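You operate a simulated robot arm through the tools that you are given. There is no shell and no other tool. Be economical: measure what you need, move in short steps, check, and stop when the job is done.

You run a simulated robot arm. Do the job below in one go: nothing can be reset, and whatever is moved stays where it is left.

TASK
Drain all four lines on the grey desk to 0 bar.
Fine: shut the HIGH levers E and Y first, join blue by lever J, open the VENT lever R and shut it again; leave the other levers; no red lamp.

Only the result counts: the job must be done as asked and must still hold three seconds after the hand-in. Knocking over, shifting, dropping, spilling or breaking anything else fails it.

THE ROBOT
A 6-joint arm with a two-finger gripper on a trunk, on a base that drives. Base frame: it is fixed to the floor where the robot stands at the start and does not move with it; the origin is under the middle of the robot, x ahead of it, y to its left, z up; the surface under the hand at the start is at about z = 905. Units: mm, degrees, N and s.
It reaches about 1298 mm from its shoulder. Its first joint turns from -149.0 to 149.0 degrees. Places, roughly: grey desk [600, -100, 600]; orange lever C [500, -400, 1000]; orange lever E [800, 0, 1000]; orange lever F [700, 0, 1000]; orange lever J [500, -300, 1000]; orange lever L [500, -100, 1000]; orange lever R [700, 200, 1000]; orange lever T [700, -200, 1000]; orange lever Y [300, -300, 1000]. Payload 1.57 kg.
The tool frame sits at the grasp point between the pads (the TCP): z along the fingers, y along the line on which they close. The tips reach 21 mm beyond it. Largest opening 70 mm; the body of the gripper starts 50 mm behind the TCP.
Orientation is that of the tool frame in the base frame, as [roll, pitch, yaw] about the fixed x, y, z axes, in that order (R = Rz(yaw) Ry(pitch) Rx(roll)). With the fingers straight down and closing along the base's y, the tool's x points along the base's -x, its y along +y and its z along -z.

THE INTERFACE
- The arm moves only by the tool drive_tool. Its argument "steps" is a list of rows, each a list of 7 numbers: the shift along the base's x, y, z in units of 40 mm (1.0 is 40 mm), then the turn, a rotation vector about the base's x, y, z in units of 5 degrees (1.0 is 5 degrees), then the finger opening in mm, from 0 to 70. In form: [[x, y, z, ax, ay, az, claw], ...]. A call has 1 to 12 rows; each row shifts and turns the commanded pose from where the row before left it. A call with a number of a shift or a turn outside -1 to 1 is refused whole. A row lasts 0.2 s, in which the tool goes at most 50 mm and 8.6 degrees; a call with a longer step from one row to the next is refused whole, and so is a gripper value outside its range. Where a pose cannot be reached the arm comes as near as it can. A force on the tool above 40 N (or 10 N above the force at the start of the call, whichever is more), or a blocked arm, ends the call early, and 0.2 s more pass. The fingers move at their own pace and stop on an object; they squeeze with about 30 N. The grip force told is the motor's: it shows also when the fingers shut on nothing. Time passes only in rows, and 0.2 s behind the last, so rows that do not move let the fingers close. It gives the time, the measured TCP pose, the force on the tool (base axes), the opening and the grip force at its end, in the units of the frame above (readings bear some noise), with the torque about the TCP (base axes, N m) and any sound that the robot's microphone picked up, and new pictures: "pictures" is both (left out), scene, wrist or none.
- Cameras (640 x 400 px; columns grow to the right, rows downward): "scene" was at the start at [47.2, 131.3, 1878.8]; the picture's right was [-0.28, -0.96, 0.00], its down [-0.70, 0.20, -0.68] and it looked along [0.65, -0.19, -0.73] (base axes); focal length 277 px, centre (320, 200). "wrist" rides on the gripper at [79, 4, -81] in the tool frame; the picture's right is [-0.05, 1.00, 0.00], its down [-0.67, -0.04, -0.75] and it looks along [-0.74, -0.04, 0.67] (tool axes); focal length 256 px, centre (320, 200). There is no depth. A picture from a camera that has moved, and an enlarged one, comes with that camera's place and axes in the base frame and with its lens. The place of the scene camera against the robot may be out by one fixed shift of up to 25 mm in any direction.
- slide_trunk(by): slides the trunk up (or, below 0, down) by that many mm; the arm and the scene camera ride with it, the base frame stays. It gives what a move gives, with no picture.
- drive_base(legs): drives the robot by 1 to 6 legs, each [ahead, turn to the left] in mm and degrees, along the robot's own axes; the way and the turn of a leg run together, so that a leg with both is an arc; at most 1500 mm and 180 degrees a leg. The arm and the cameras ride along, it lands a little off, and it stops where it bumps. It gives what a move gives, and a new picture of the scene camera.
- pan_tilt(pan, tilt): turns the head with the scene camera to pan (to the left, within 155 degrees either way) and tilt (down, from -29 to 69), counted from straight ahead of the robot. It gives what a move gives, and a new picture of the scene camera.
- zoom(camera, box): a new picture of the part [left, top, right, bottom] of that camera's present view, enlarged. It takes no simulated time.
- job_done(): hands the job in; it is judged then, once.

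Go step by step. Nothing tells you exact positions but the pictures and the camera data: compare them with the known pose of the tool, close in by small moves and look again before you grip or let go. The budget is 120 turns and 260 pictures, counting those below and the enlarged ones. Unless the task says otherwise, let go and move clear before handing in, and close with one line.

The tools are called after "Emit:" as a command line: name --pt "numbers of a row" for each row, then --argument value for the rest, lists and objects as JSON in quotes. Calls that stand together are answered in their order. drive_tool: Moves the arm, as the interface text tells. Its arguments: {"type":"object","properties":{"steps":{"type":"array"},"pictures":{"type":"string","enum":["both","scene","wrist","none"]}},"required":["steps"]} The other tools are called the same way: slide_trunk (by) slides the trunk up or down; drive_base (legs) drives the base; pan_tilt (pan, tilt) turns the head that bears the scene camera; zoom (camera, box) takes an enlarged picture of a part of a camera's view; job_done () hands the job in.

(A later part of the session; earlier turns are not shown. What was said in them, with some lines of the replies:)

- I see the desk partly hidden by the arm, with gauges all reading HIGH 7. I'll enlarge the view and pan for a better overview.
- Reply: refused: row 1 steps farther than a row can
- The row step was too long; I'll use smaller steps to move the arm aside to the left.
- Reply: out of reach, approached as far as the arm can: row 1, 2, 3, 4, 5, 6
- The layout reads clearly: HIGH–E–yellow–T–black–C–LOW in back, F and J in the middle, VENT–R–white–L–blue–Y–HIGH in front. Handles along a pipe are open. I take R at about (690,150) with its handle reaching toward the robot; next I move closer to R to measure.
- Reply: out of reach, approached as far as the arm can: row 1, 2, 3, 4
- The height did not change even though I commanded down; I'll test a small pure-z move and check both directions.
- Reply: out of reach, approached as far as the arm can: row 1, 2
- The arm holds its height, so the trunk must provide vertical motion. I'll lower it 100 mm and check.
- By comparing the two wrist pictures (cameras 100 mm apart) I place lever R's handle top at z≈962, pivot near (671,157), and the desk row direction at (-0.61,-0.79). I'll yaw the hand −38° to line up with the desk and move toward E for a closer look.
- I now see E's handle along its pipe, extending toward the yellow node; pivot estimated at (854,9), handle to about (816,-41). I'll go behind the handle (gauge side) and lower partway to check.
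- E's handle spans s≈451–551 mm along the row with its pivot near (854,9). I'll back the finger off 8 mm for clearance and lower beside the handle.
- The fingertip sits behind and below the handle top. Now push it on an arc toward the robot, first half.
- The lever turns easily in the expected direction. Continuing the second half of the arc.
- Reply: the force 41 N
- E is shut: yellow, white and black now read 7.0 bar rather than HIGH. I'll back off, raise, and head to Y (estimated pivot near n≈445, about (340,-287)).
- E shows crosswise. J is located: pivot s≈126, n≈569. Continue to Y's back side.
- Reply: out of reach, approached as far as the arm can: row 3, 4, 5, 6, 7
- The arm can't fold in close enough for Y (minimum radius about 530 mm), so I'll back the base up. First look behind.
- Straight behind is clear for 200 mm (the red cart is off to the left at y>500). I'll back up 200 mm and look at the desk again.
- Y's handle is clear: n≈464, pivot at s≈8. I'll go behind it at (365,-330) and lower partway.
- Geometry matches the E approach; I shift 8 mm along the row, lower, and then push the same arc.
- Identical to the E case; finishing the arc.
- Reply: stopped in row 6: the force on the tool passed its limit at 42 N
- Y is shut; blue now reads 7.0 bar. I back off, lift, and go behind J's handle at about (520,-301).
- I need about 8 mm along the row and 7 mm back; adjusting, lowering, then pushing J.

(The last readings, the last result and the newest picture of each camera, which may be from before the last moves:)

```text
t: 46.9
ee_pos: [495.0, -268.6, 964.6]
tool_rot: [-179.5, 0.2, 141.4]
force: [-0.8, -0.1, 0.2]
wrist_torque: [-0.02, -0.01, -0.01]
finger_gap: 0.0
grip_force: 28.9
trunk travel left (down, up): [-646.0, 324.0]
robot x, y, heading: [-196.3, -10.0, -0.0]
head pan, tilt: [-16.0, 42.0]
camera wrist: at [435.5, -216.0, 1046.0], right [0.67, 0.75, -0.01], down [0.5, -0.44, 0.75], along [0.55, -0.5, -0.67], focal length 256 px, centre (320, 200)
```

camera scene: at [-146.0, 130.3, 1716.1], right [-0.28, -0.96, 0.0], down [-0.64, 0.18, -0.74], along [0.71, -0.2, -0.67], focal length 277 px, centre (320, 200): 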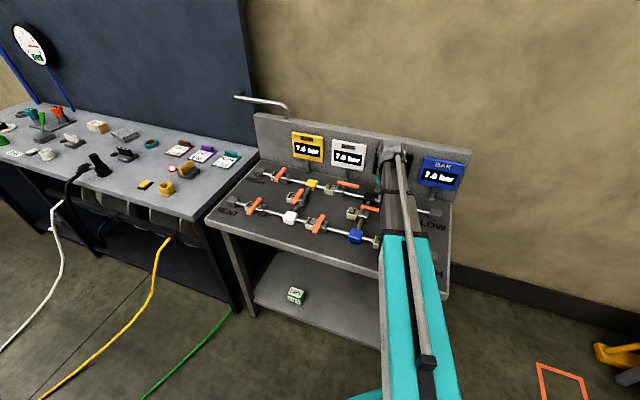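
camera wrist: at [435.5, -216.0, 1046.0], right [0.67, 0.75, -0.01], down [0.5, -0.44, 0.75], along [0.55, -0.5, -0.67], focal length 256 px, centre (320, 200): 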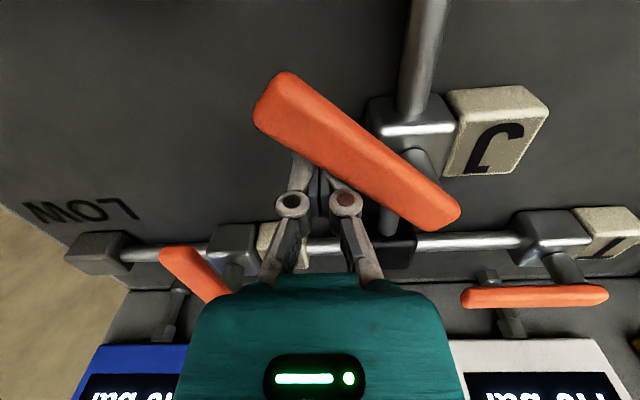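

J turns as expected; finishing the arc.

Emit:
drive_tool --pt "-0.09 0.19 0 0 0 0 0" --pt "-0.08 0.19 0 0 0 0 0" --pt "-0.02 0.21 0 0 0 0 0" --pt "-0.01 0.21 0 0 0 0 0" --pt "0.03 0.15 0 0 0 0 0" --pt "0.04 0.15 0 0 0 0 0"

```text
t: 48.2
ee_pos: [486.1, -235.5, 965.0]
tool_rot: [-178.9, 0.4, 140.9]
force: [-5.6, -16.8, 1.2]
wrist_torque: [0.25, -0.12, -0.04]
finger_gap: 0.0
grip_force: 28.5
trunk travel left (down, up): [-646.0, 324.0]
robot x, y, heading: [-199.8, -11.3, -0.0]
head pan, tilt: [-16.0, 42.0]
stopped in row 6: the force on the tool passed its limit at 45 N (the readings are from after the stop); the commanded pose is now the measured one
camera scene: at [-147.2, 128.0, 1649.4], right [-0.28, -0.96, 0.0], down [-0.64, 0.19, -0.74], along [0.71, -0.2, -0.67], focal length 277 px, centre (320, 200)
camera wrist: at [428.7, -181.0, 1045.6], right [0.67, 0.74, -0.02], down [0.5, -0.43, 0.75], along [0.55, -0.51, -0.66], focal length 256 px, centre (320, 200)
```

scene: 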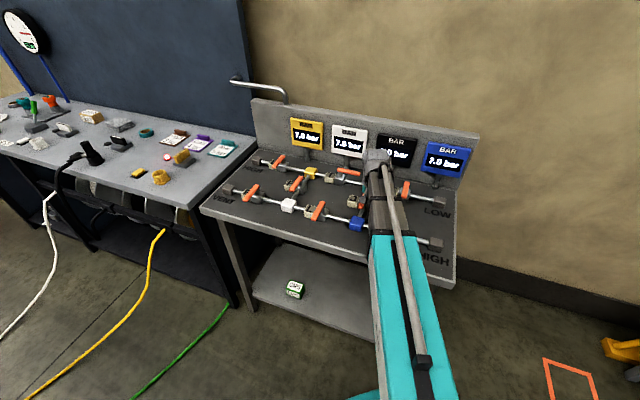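
wrist: 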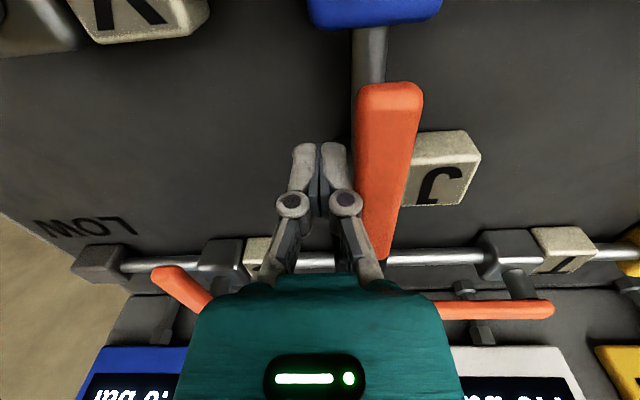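

J is now open (in line). I back off, lift, and go to R's vent side.

Emit:
drive_tool --pt "-0.2 -0.25 0 0 0 0 0" --pt "-0.2 -0.25 0 0 0 0 0" --pt "0 0 0 0 0 0 0" --pictures "none"

Emit:
slide_trunk --by 67

Emit:
drive_tool --pt "0.4 0.92 0 0 0 0 0" --pt "0.4 0.92 0 0 0 0 0" --pt "0.4 0.92 0 0 0 0 0" --pt "0.4 0.92 0 0 0 0 0" --pt "0.4 0.92 0 0 0 0 0" --pt "0.4 0.92 0 0 0 0 0" --pt "0.4 0.92 0 0 0 0 0" --pt "0.4 0.92 0 0 0 0 0" --pt "0.4 0.92 0 0 0 0 0" --pt "0.4 0.92 0 0 0 0 0" --pt "0.4 0.92 0 0 0 0 0" --pt "0 0 0 0 0 0 0"

```text
t: 49.0
ee_pos: [472.7, -251.6, 964.9]
tool_rot: [-179.0, 0.4, 141.1]
force: [-0.3, 0.3, 0.3]
wrist_torque: [-0.02, 0.03, -0.01]
finger_gap: 0.0
grip_force: 28.2
trunk travel left (down, up): [-646.0, 324.0]
robot x, y, heading: [-197.0, -10.2, 0.1]
head pan, tilt: [-16.0, 42.0]
```

```text
t: 50.1
ee_pos: [472.6, -251.2, 1032.3]
tool_rot: [-179.0, 0.5, 141.1]
force: [0.9, -0.3, -0.7]
wrist_torque: [0.01, -0.02, -0.02]
finger_gap: 0.1
grip_force: 28.9
trunk travel left (down, up): [-713.0, 257.0]
robot x, y, heading: [-198.8, -8.1, 0.0]
head pan, tilt: [-16.0, 42.0]
```

```text
t: 52.7
ee_pos: [649.2, 152.8, 1031.3]
tool_rot: [-179.0, 0.4, 141.0]
force: [0.0, -0.2, 0.8]
wrist_torque: [-0.06, -0.04, -0.03]
finger_gap: 0.0
grip_force: 28.4
trunk travel left (down, up): [-713.0, 257.0]
robot x, y, heading: [-199.7, -8.1, -0.5]
head pan, tilt: [-16.0, 42.0]
camera scene: at [-146.0, 130.6, 1716.1], right [-0.28, -0.96, 0.0], down [-0.64, 0.18, -0.74], along [0.71, -0.21, -0.67], focal length 277 px, centre (320, 200)
camera wrist: at [591.6, 206.5, 1112.5], right [0.67, 0.74, -0.02], down [0.5, -0.43, 0.75], along [0.55, -0.51, -0.66], focal length 256 px, centre (320, 200)
```

scene: 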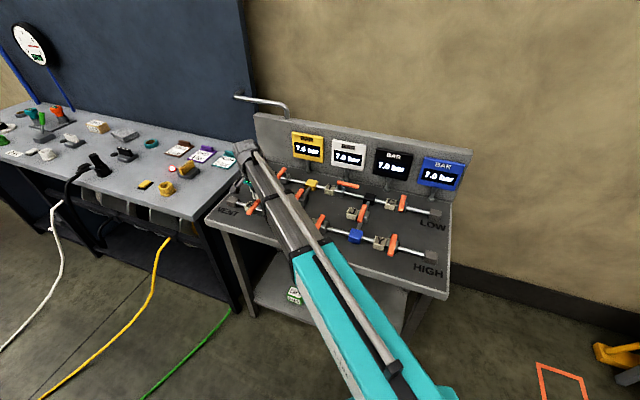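
wrist: 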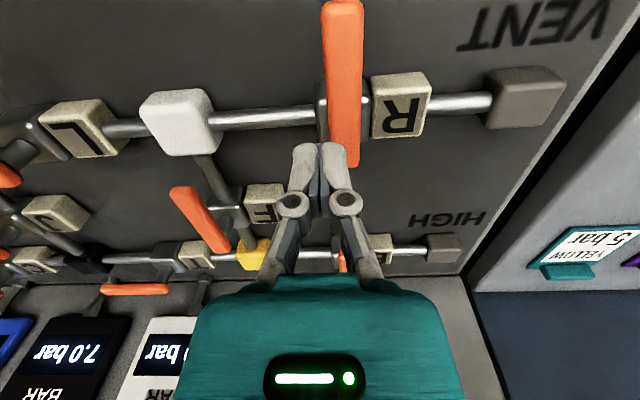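

R's pivot is about s=531, n=456. I move to the vent side of its handle, lower, and push it open toward the white node.

Emit:
drive_tool --pt "0.23 0.5 0 0 0 0 0" --pt "0.23 0.5 0 0 0 0 0" --pt "0 0 0 0 0 0 0" --pictures "none"

Emit:
slide_trunk --by -67

Emit:
drive_tool --pt "0 0 0 0 0 0 0" --pictures "wrist"

```text
t: 53.5
ee_pos: [667.0, 191.7, 1032.7]
tool_rot: [-178.9, 0.4, 141.0]
force: [0.4, 0.1, 0.0]
wrist_torque: [0.0, 0.01, 0.01]
finger_gap: 0.2
grip_force: 28.8
trunk travel left (down, up): [-713.0, 257.0]
robot x, y, heading: [-196.0, -8.7, -0.0]
head pan, tilt: [-16.0, 42.0]
```

```text
t: 54.6
ee_pos: [668.1, 192.3, 964.8]
tool_rot: [-179.0, 0.4, 141.1]
force: [-0.1, 0.0, -0.6]
wrist_torque: [0.02, -0.02, 0.0]
finger_gap: 0.3
grip_force: 29.0
trunk travel left (down, up): [-646.0, 324.0]
robot x, y, heading: [-194.2, -7.3, 0.0]
head pan, tilt: [-16.0, 42.0]
```

```text
t: 55.0
ee_pos: [667.5, 192.6, 964.6]
tool_rot: [-178.9, 0.4, 141.1]
force: [-0.5, -1.1, -0.6]
wrist_torque: [0.01, -0.01, -0.01]
finger_gap: 0.2
grip_force: 27.9
trunk travel left (down, up): [-646.0, 324.0]
robot x, y, heading: [-197.1, -4.9, 0.0]
head pan, tilt: [-16.0, 42.0]
camera wrist: at [609.2, 246.2, 1045.5], right [0.67, 0.74, -0.02], down [0.5, -0.43, 0.75], along [0.55, -0.51, -0.66], focal length 256 px, centre (320, 200)
```

wrist: 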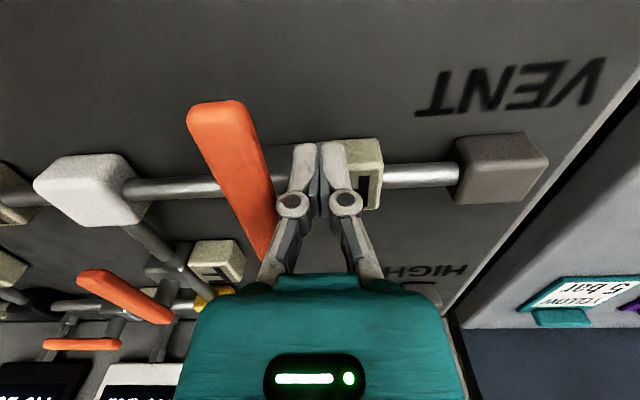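

The finger is beside R. Pushing the opening arc.

Emit:
drive_tool --pt "-0.13 -0.21 0 0 0 0 0" --pt "-0.16 -0.135 0 0 0 0 0" --pt "-0.16 -0.135 0 0 0 0 0" --pt "-0.1 -0.18 0 0 0 0 0" --pt "-0.105 -0.185 0 0 0 0 0" --pt "-0.035 -0.21 0 0 0 0 0" --pt "-0.035 -0.21 0 0 0 0 0" --pt "0.04 -0.205 0 0 0 0 0" --pt "0.04 -0.205 0 0 0 0 0" --pt "0.075 -0.14 0 0 0 0 0" --pt "0.075 -0.14 0 0 0 0 0"

```text
t: 57.4
ee_pos: [642.5, 121.8, 964.5]
tool_rot: [-179.2, -0.3, 141.5]
force: [-7.0, 9.3, -3.1]
wrist_torque: [-0.03, -0.12, 0.11]
finger_gap: 0.0
grip_force: 28.6
trunk travel left (down, up): [-646.0, 324.0]
robot x, y, heading: [-199.1, -12.8, 0.2]
head pan, tilt: [-16.0, 42.0]
stopped in row 11: the force on the tool passed its limit at 46 N (the readings are from after the stop); the commanded pose is now the measured one
camera scene: at [-146.8, 131.7, 1649.1], right [-0.28, -0.96, 0.0], down [-0.64, 0.18, -0.74], along [0.71, -0.21, -0.67], focal length 277 px, centre (320, 200)
camera wrist: at [583.8, 175.3, 1046.7], right [0.66, 0.75, -0.02], down [0.51, -0.44, 0.74], along [0.55, -0.5, -0.67], focal length 256 px, centre (320, 200)
```

scene: 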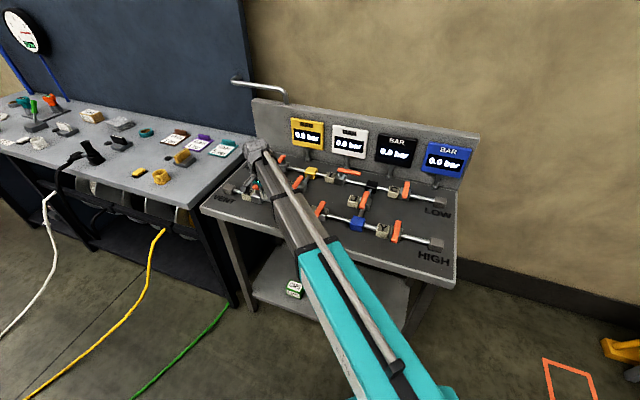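
wrist: 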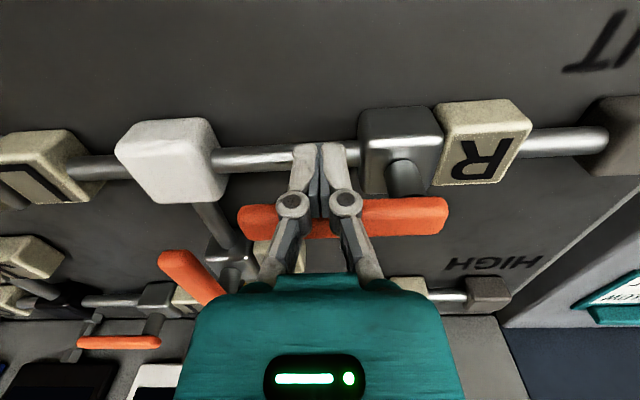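

All four gauges read 0.0 bar. Now I back off, lift over, and go behind R's handle to shut it.

Emit:
drive_tool --pt "-0.24 0.18 0 0 0 0 0" --pt "0 0 0 0 0 0 0" --pictures "none"

Emit:
slide_trunk --by 68

Emit:
drive_tool --pt "0.62 -0.48 0 0 0 0 0" --pt "0.63 -0.48 0 0 0 0 0" --pt "0 0 0 0 0 0 0"

```text
t: 58.0
ee_pos: [634.2, 128.1, 964.4]
tool_rot: [-179.0, -0.1, 141.4]
force: [-0.1, 0.2, -0.8]
wrist_torque: [-0.04, 0.02, -0.02]
finger_gap: 0.2
grip_force: 28.2
trunk travel left (down, up): [-646.0, 324.0]
robot x, y, heading: [-197.5, -8.3, -0.2]
head pan, tilt: [-16.0, 42.0]
```

```text
t: 59.0
ee_pos: [633.3, 128.1, 1032.9]
tool_rot: [-179.1, -0.2, 141.3]
force: [-0.1, 0.6, 0.4]
wrist_torque: [0.0, -0.02, 0.0]
finger_gap: 0.2
grip_force: 28.9
trunk travel left (down, up): [-714.0, 256.0]
robot x, y, heading: [-200.7, -8.0, -0.0]
head pan, tilt: [-16.0, 42.0]
```

```text
t: 59.8
ee_pos: [682.3, 89.0, 1033.8]
tool_rot: [-179.1, -0.1, 141.5]
force: [0.6, -0.8, -0.5]
wrist_torque: [0.02, 0.01, 0.03]
finger_gap: 0.2
grip_force: 28.4
trunk travel left (down, up): [-714.0, 256.0]
robot x, y, heading: [-201.2, -11.1, -0.2]
head pan, tilt: [-16.0, 42.0]
camera scene: at [-146.2, 130.2, 1717.2], right [-0.28, -0.96, 0.0], down [-0.64, 0.18, -0.74], along [0.71, -0.2, -0.67], focal length 277 px, centre (320, 200)
camera wrist: at [624.3, 141.6, 1114.3], right [0.66, 0.75, -0.01], down [0.51, -0.44, 0.74], along [0.55, -0.5, -0.67], focal length 256 px, centre (320, 200)
```

scene: 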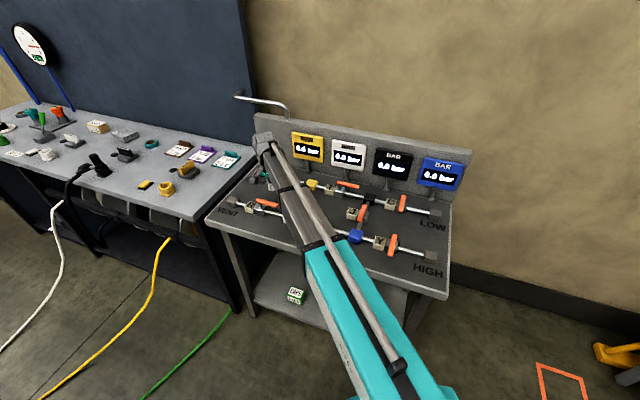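
wrist: 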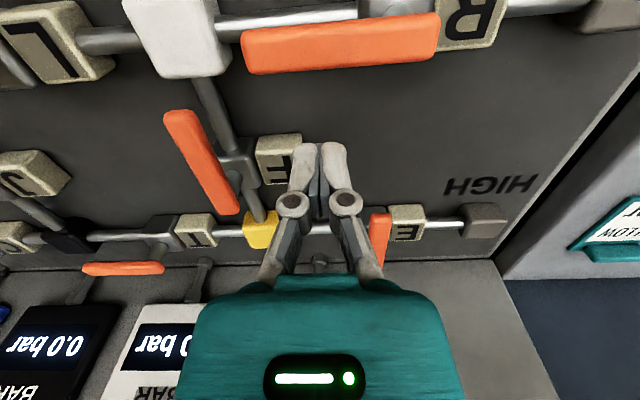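

Positioned well behind R's open handle, clear of F. Nudge 5 mm closer, lower and push it shut.

Emit:
drive_tool --pt "-0.1 0.08 0 0 0 0 0" --pt "0 0 0 0 0 0 0" --pictures "none"

Emit:
slide_trunk --by -68

Emit:
drive_tool --pt "-0.18 0.17 0 0 0 0 0" --pt "-0.19 0.09 0 0 0 0 0" --pt "-0.19 0.09 0 0 0 0 0" --pt "-0.15 0.15 0 0 0 0 0" --pt "-0.14 0.15 0 0 0 0 0" --pictures "wrist"

```text
t: 60.4
ee_pos: [676.7, 93.0, 1032.6]
tool_rot: [-179.1, -0.2, 141.4]
force: [0.3, -0.3, 0.1]
wrist_torque: [-0.02, 0.0, -0.01]
finger_gap: 0.0
grip_force: 28.3
trunk travel left (down, up): [-714.0, 256.0]
robot x, y, heading: [-198.7, -9.1, -0.0]
head pan, tilt: [-16.0, 42.0]
```

```text
t: 61.5
ee_pos: [677.7, 92.6, 964.5]
tool_rot: [-179.1, -0.2, 141.5]
force: [-0.6, 0.5, 0.5]
wrist_torque: [0.02, -0.02, 0.01]
finger_gap: 0.1
grip_force: 29.0
trunk travel left (down, up): [-646.0, 324.0]
robot x, y, heading: [-194.2, -8.3, 0.1]
head pan, tilt: [-16.0, 42.0]
```

```text
t: 62.7
ee_pos: [643.6, 118.4, 964.8]
tool_rot: [-179.0, -0.1, 141.4]
force: [-0.6, 0.5, 0.3]
wrist_torque: [-0.01, -0.01, -0.01]
finger_gap: 0.0
grip_force: 28.8
trunk travel left (down, up): [-646.0, 324.0]
robot x, y, heading: [-197.1, -7.1, 0.0]
head pan, tilt: [-16.0, 42.0]
camera wrist: at [586.2, 171.5, 1046.3], right [0.66, 0.75, -0.02], down [0.51, -0.44, 0.74], along [0.55, -0.5, -0.67], focal length 256 px, centre (320, 200)
```

wrist: 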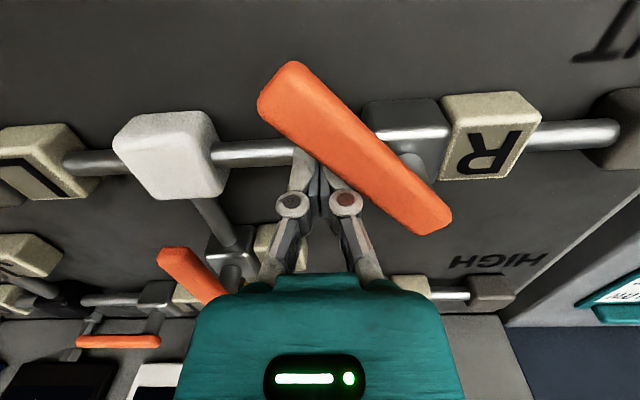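

Turning as before; finishing the arc.

Emit:
drive_tool --pt "-0.09 0.19 0 0 0 0 0" --pt "-0.08 0.19 0 0 0 0 0" --pt "-0.02 0.21 0 0 0 0 0" --pt "-0.01 0.21 0 0 0 0 0" --pt "0.03 0.15 0 0 0 0 0" --pt "0.04 0.15 0 0 0 0 0"

```text
t: 64.0
ee_pos: [635.2, 148.6, 964.4]
tool_rot: [-178.5, 0.1, 141.0]
force: [-3.9, -13.7, -0.6]
wrist_torque: [0.17, -0.07, -0.08]
finger_gap: 0.2
grip_force: 28.7
trunk travel left (down, up): [-646.0, 324.0]
robot x, y, heading: [-202.8, -8.8, 0.1]
head pan, tilt: [-16.0, 42.0]
stopped in row 6: the force on the tool passed its limit at 45 N (the readings are from after the stop); the commanded pose is now the measured one
camera scene: at [-146.6, 128.5, 1649.4], right [-0.28, -0.96, 0.0], down [-0.64, 0.19, -0.74], along [0.71, -0.2, -0.67], focal length 277 px, centre (320, 200)
camera wrist: at [578.4, 203.8, 1046.4], right [0.67, 0.74, -0.03], down [0.51, -0.43, 0.75], along [0.54, -0.51, -0.67], focal length 256 px, centre (320, 200)
```

scene: 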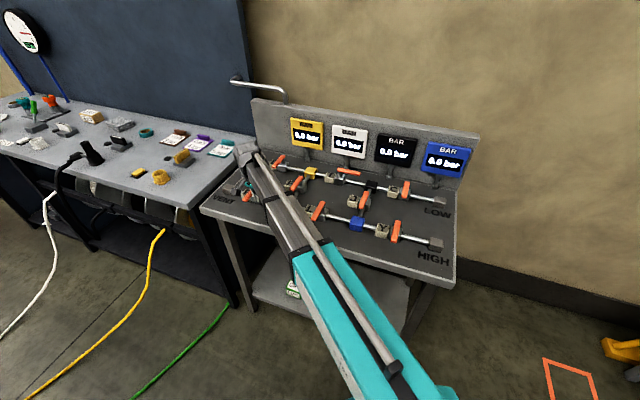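
wrist: 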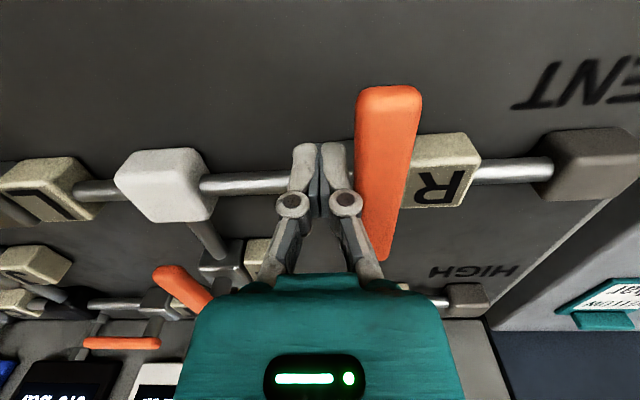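

R is crosswise again. I back off, lift well clear and move aside to inspect everything.

Emit:
drive_tool --pt "-0.2 -0.25 0 0 0 0 0" --pt "-0.15 -0.2 0 0 0 0 0" --pt "0 0 0 0 0 0 0" --pictures "none"

Emit:
slide_trunk --by 170

Emit:
drive_tool --pt "-0.8 0.5 0 0 0 0 0" --pt "-0.8 0.5 0 0 0 0 0" --pt "-0.8 0.5 0 0 0 0 0" --pt "-0.8 0.5 0 0 0 0 0" --pt "-0.8 0.5 0 0 0 0 0" --pt "-0.8 0.5 0 0 0 0 0"

Emit:
zoom --camera "scene" --box '[200, 100, 480, 310]'

```text
t: 64.8
ee_pos: [622.4, 135.1, 965.0]
tool_rot: [-178.6, 0.0, 141.1]
force: [-0.5, 0.2, 0.2]
wrist_torque: [0.02, 0.02, 0.01]
finger_gap: 0.0
grip_force: 28.5
trunk travel left (down, up): [-646.0, 324.0]
robot x, y, heading: [-196.9, -9.2, -0.2]
head pan, tilt: [-16.0, 42.0]
```

```text
t: 66.7
ee_pos: [622.8, 137.3, 1134.8]
tool_rot: [-178.6, 0.0, 141.0]
force: [-0.3, 0.7, -0.2]
wrist_torque: [-0.02, 0.0, 0.01]
finger_gap: 0.2
grip_force: 28.8
trunk travel left (down, up): [-816.0, 154.0]
robot x, y, heading: [-201.2, -7.8, -0.0]
head pan, tilt: [-16.0, 42.0]
```

```text
t: 68.1
ee_pos: [430.3, 255.4, 1135.3]
tool_rot: [-178.6, 0.0, 141.0]
force: [-0.6, 0.0, -0.6]
wrist_torque: [-0.03, 0.0, 0.03]
finger_gap: 0.0
grip_force: 28.3
trunk travel left (down, up): [-816.0, 154.0]
robot x, y, heading: [-197.5, -7.7, 0.1]
head pan, tilt: [-16.0, 42.0]
camera scene: at [-146.9, 130.4, 1819.2], right [-0.28, -0.96, 0.0], down [-0.64, 0.18, -0.74], along [0.71, -0.2, -0.67], focal length 277 px, centre (320, 200)
camera wrist: at [372.3, 310.1, 1216.3], right [0.67, 0.74, -0.02], down [0.51, -0.43, 0.75], along [0.54, -0.51, -0.67], focal length 256 px, centre (320, 200)
```

scene: 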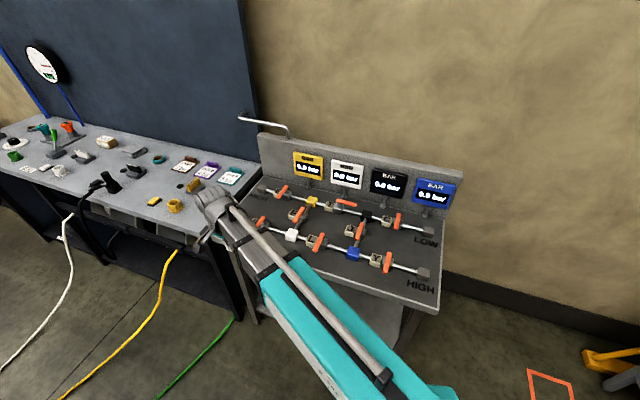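
wrist: 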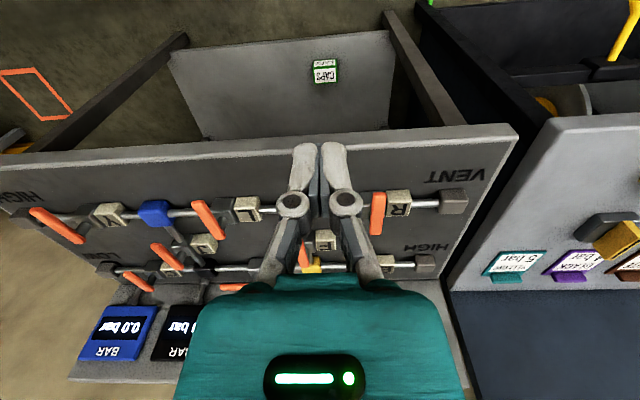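

```text
1.90 times, centred on (340, 205) of scene
camera zoom: at [-146.9, 130.4, 1819.2], right [-0.28, -0.96, 0.0], down [-0.64, 0.18, -0.74], along [0.71, -0.2, -0.67], focal length 528 px, centre (282, 190)
```

zoom: 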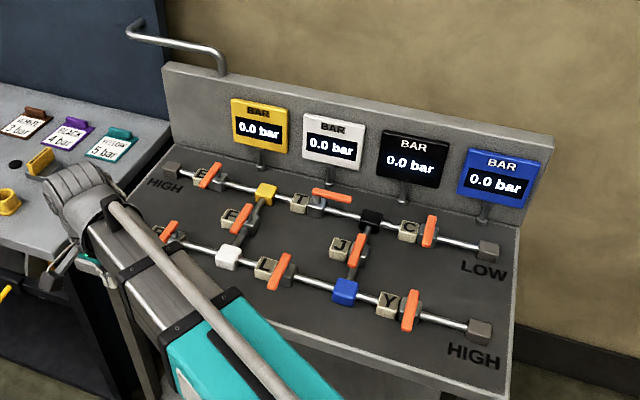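

All four gauges read 0.0 bar, with E, Y and R shut, J open, and T, F, L and C untouched. The hand is clear and the desk shows no red lamp, so I'm handing in.

Emit:
job_done

```text
The job is handed in.
```

All four lines on the grey desk are drained to 0.0 bar: E and Y are shut, J is open, R was opened and shut again, and the other levers were left alone. No red lamp showed on the desk; one on the neighbouring bench was already lit at the start.
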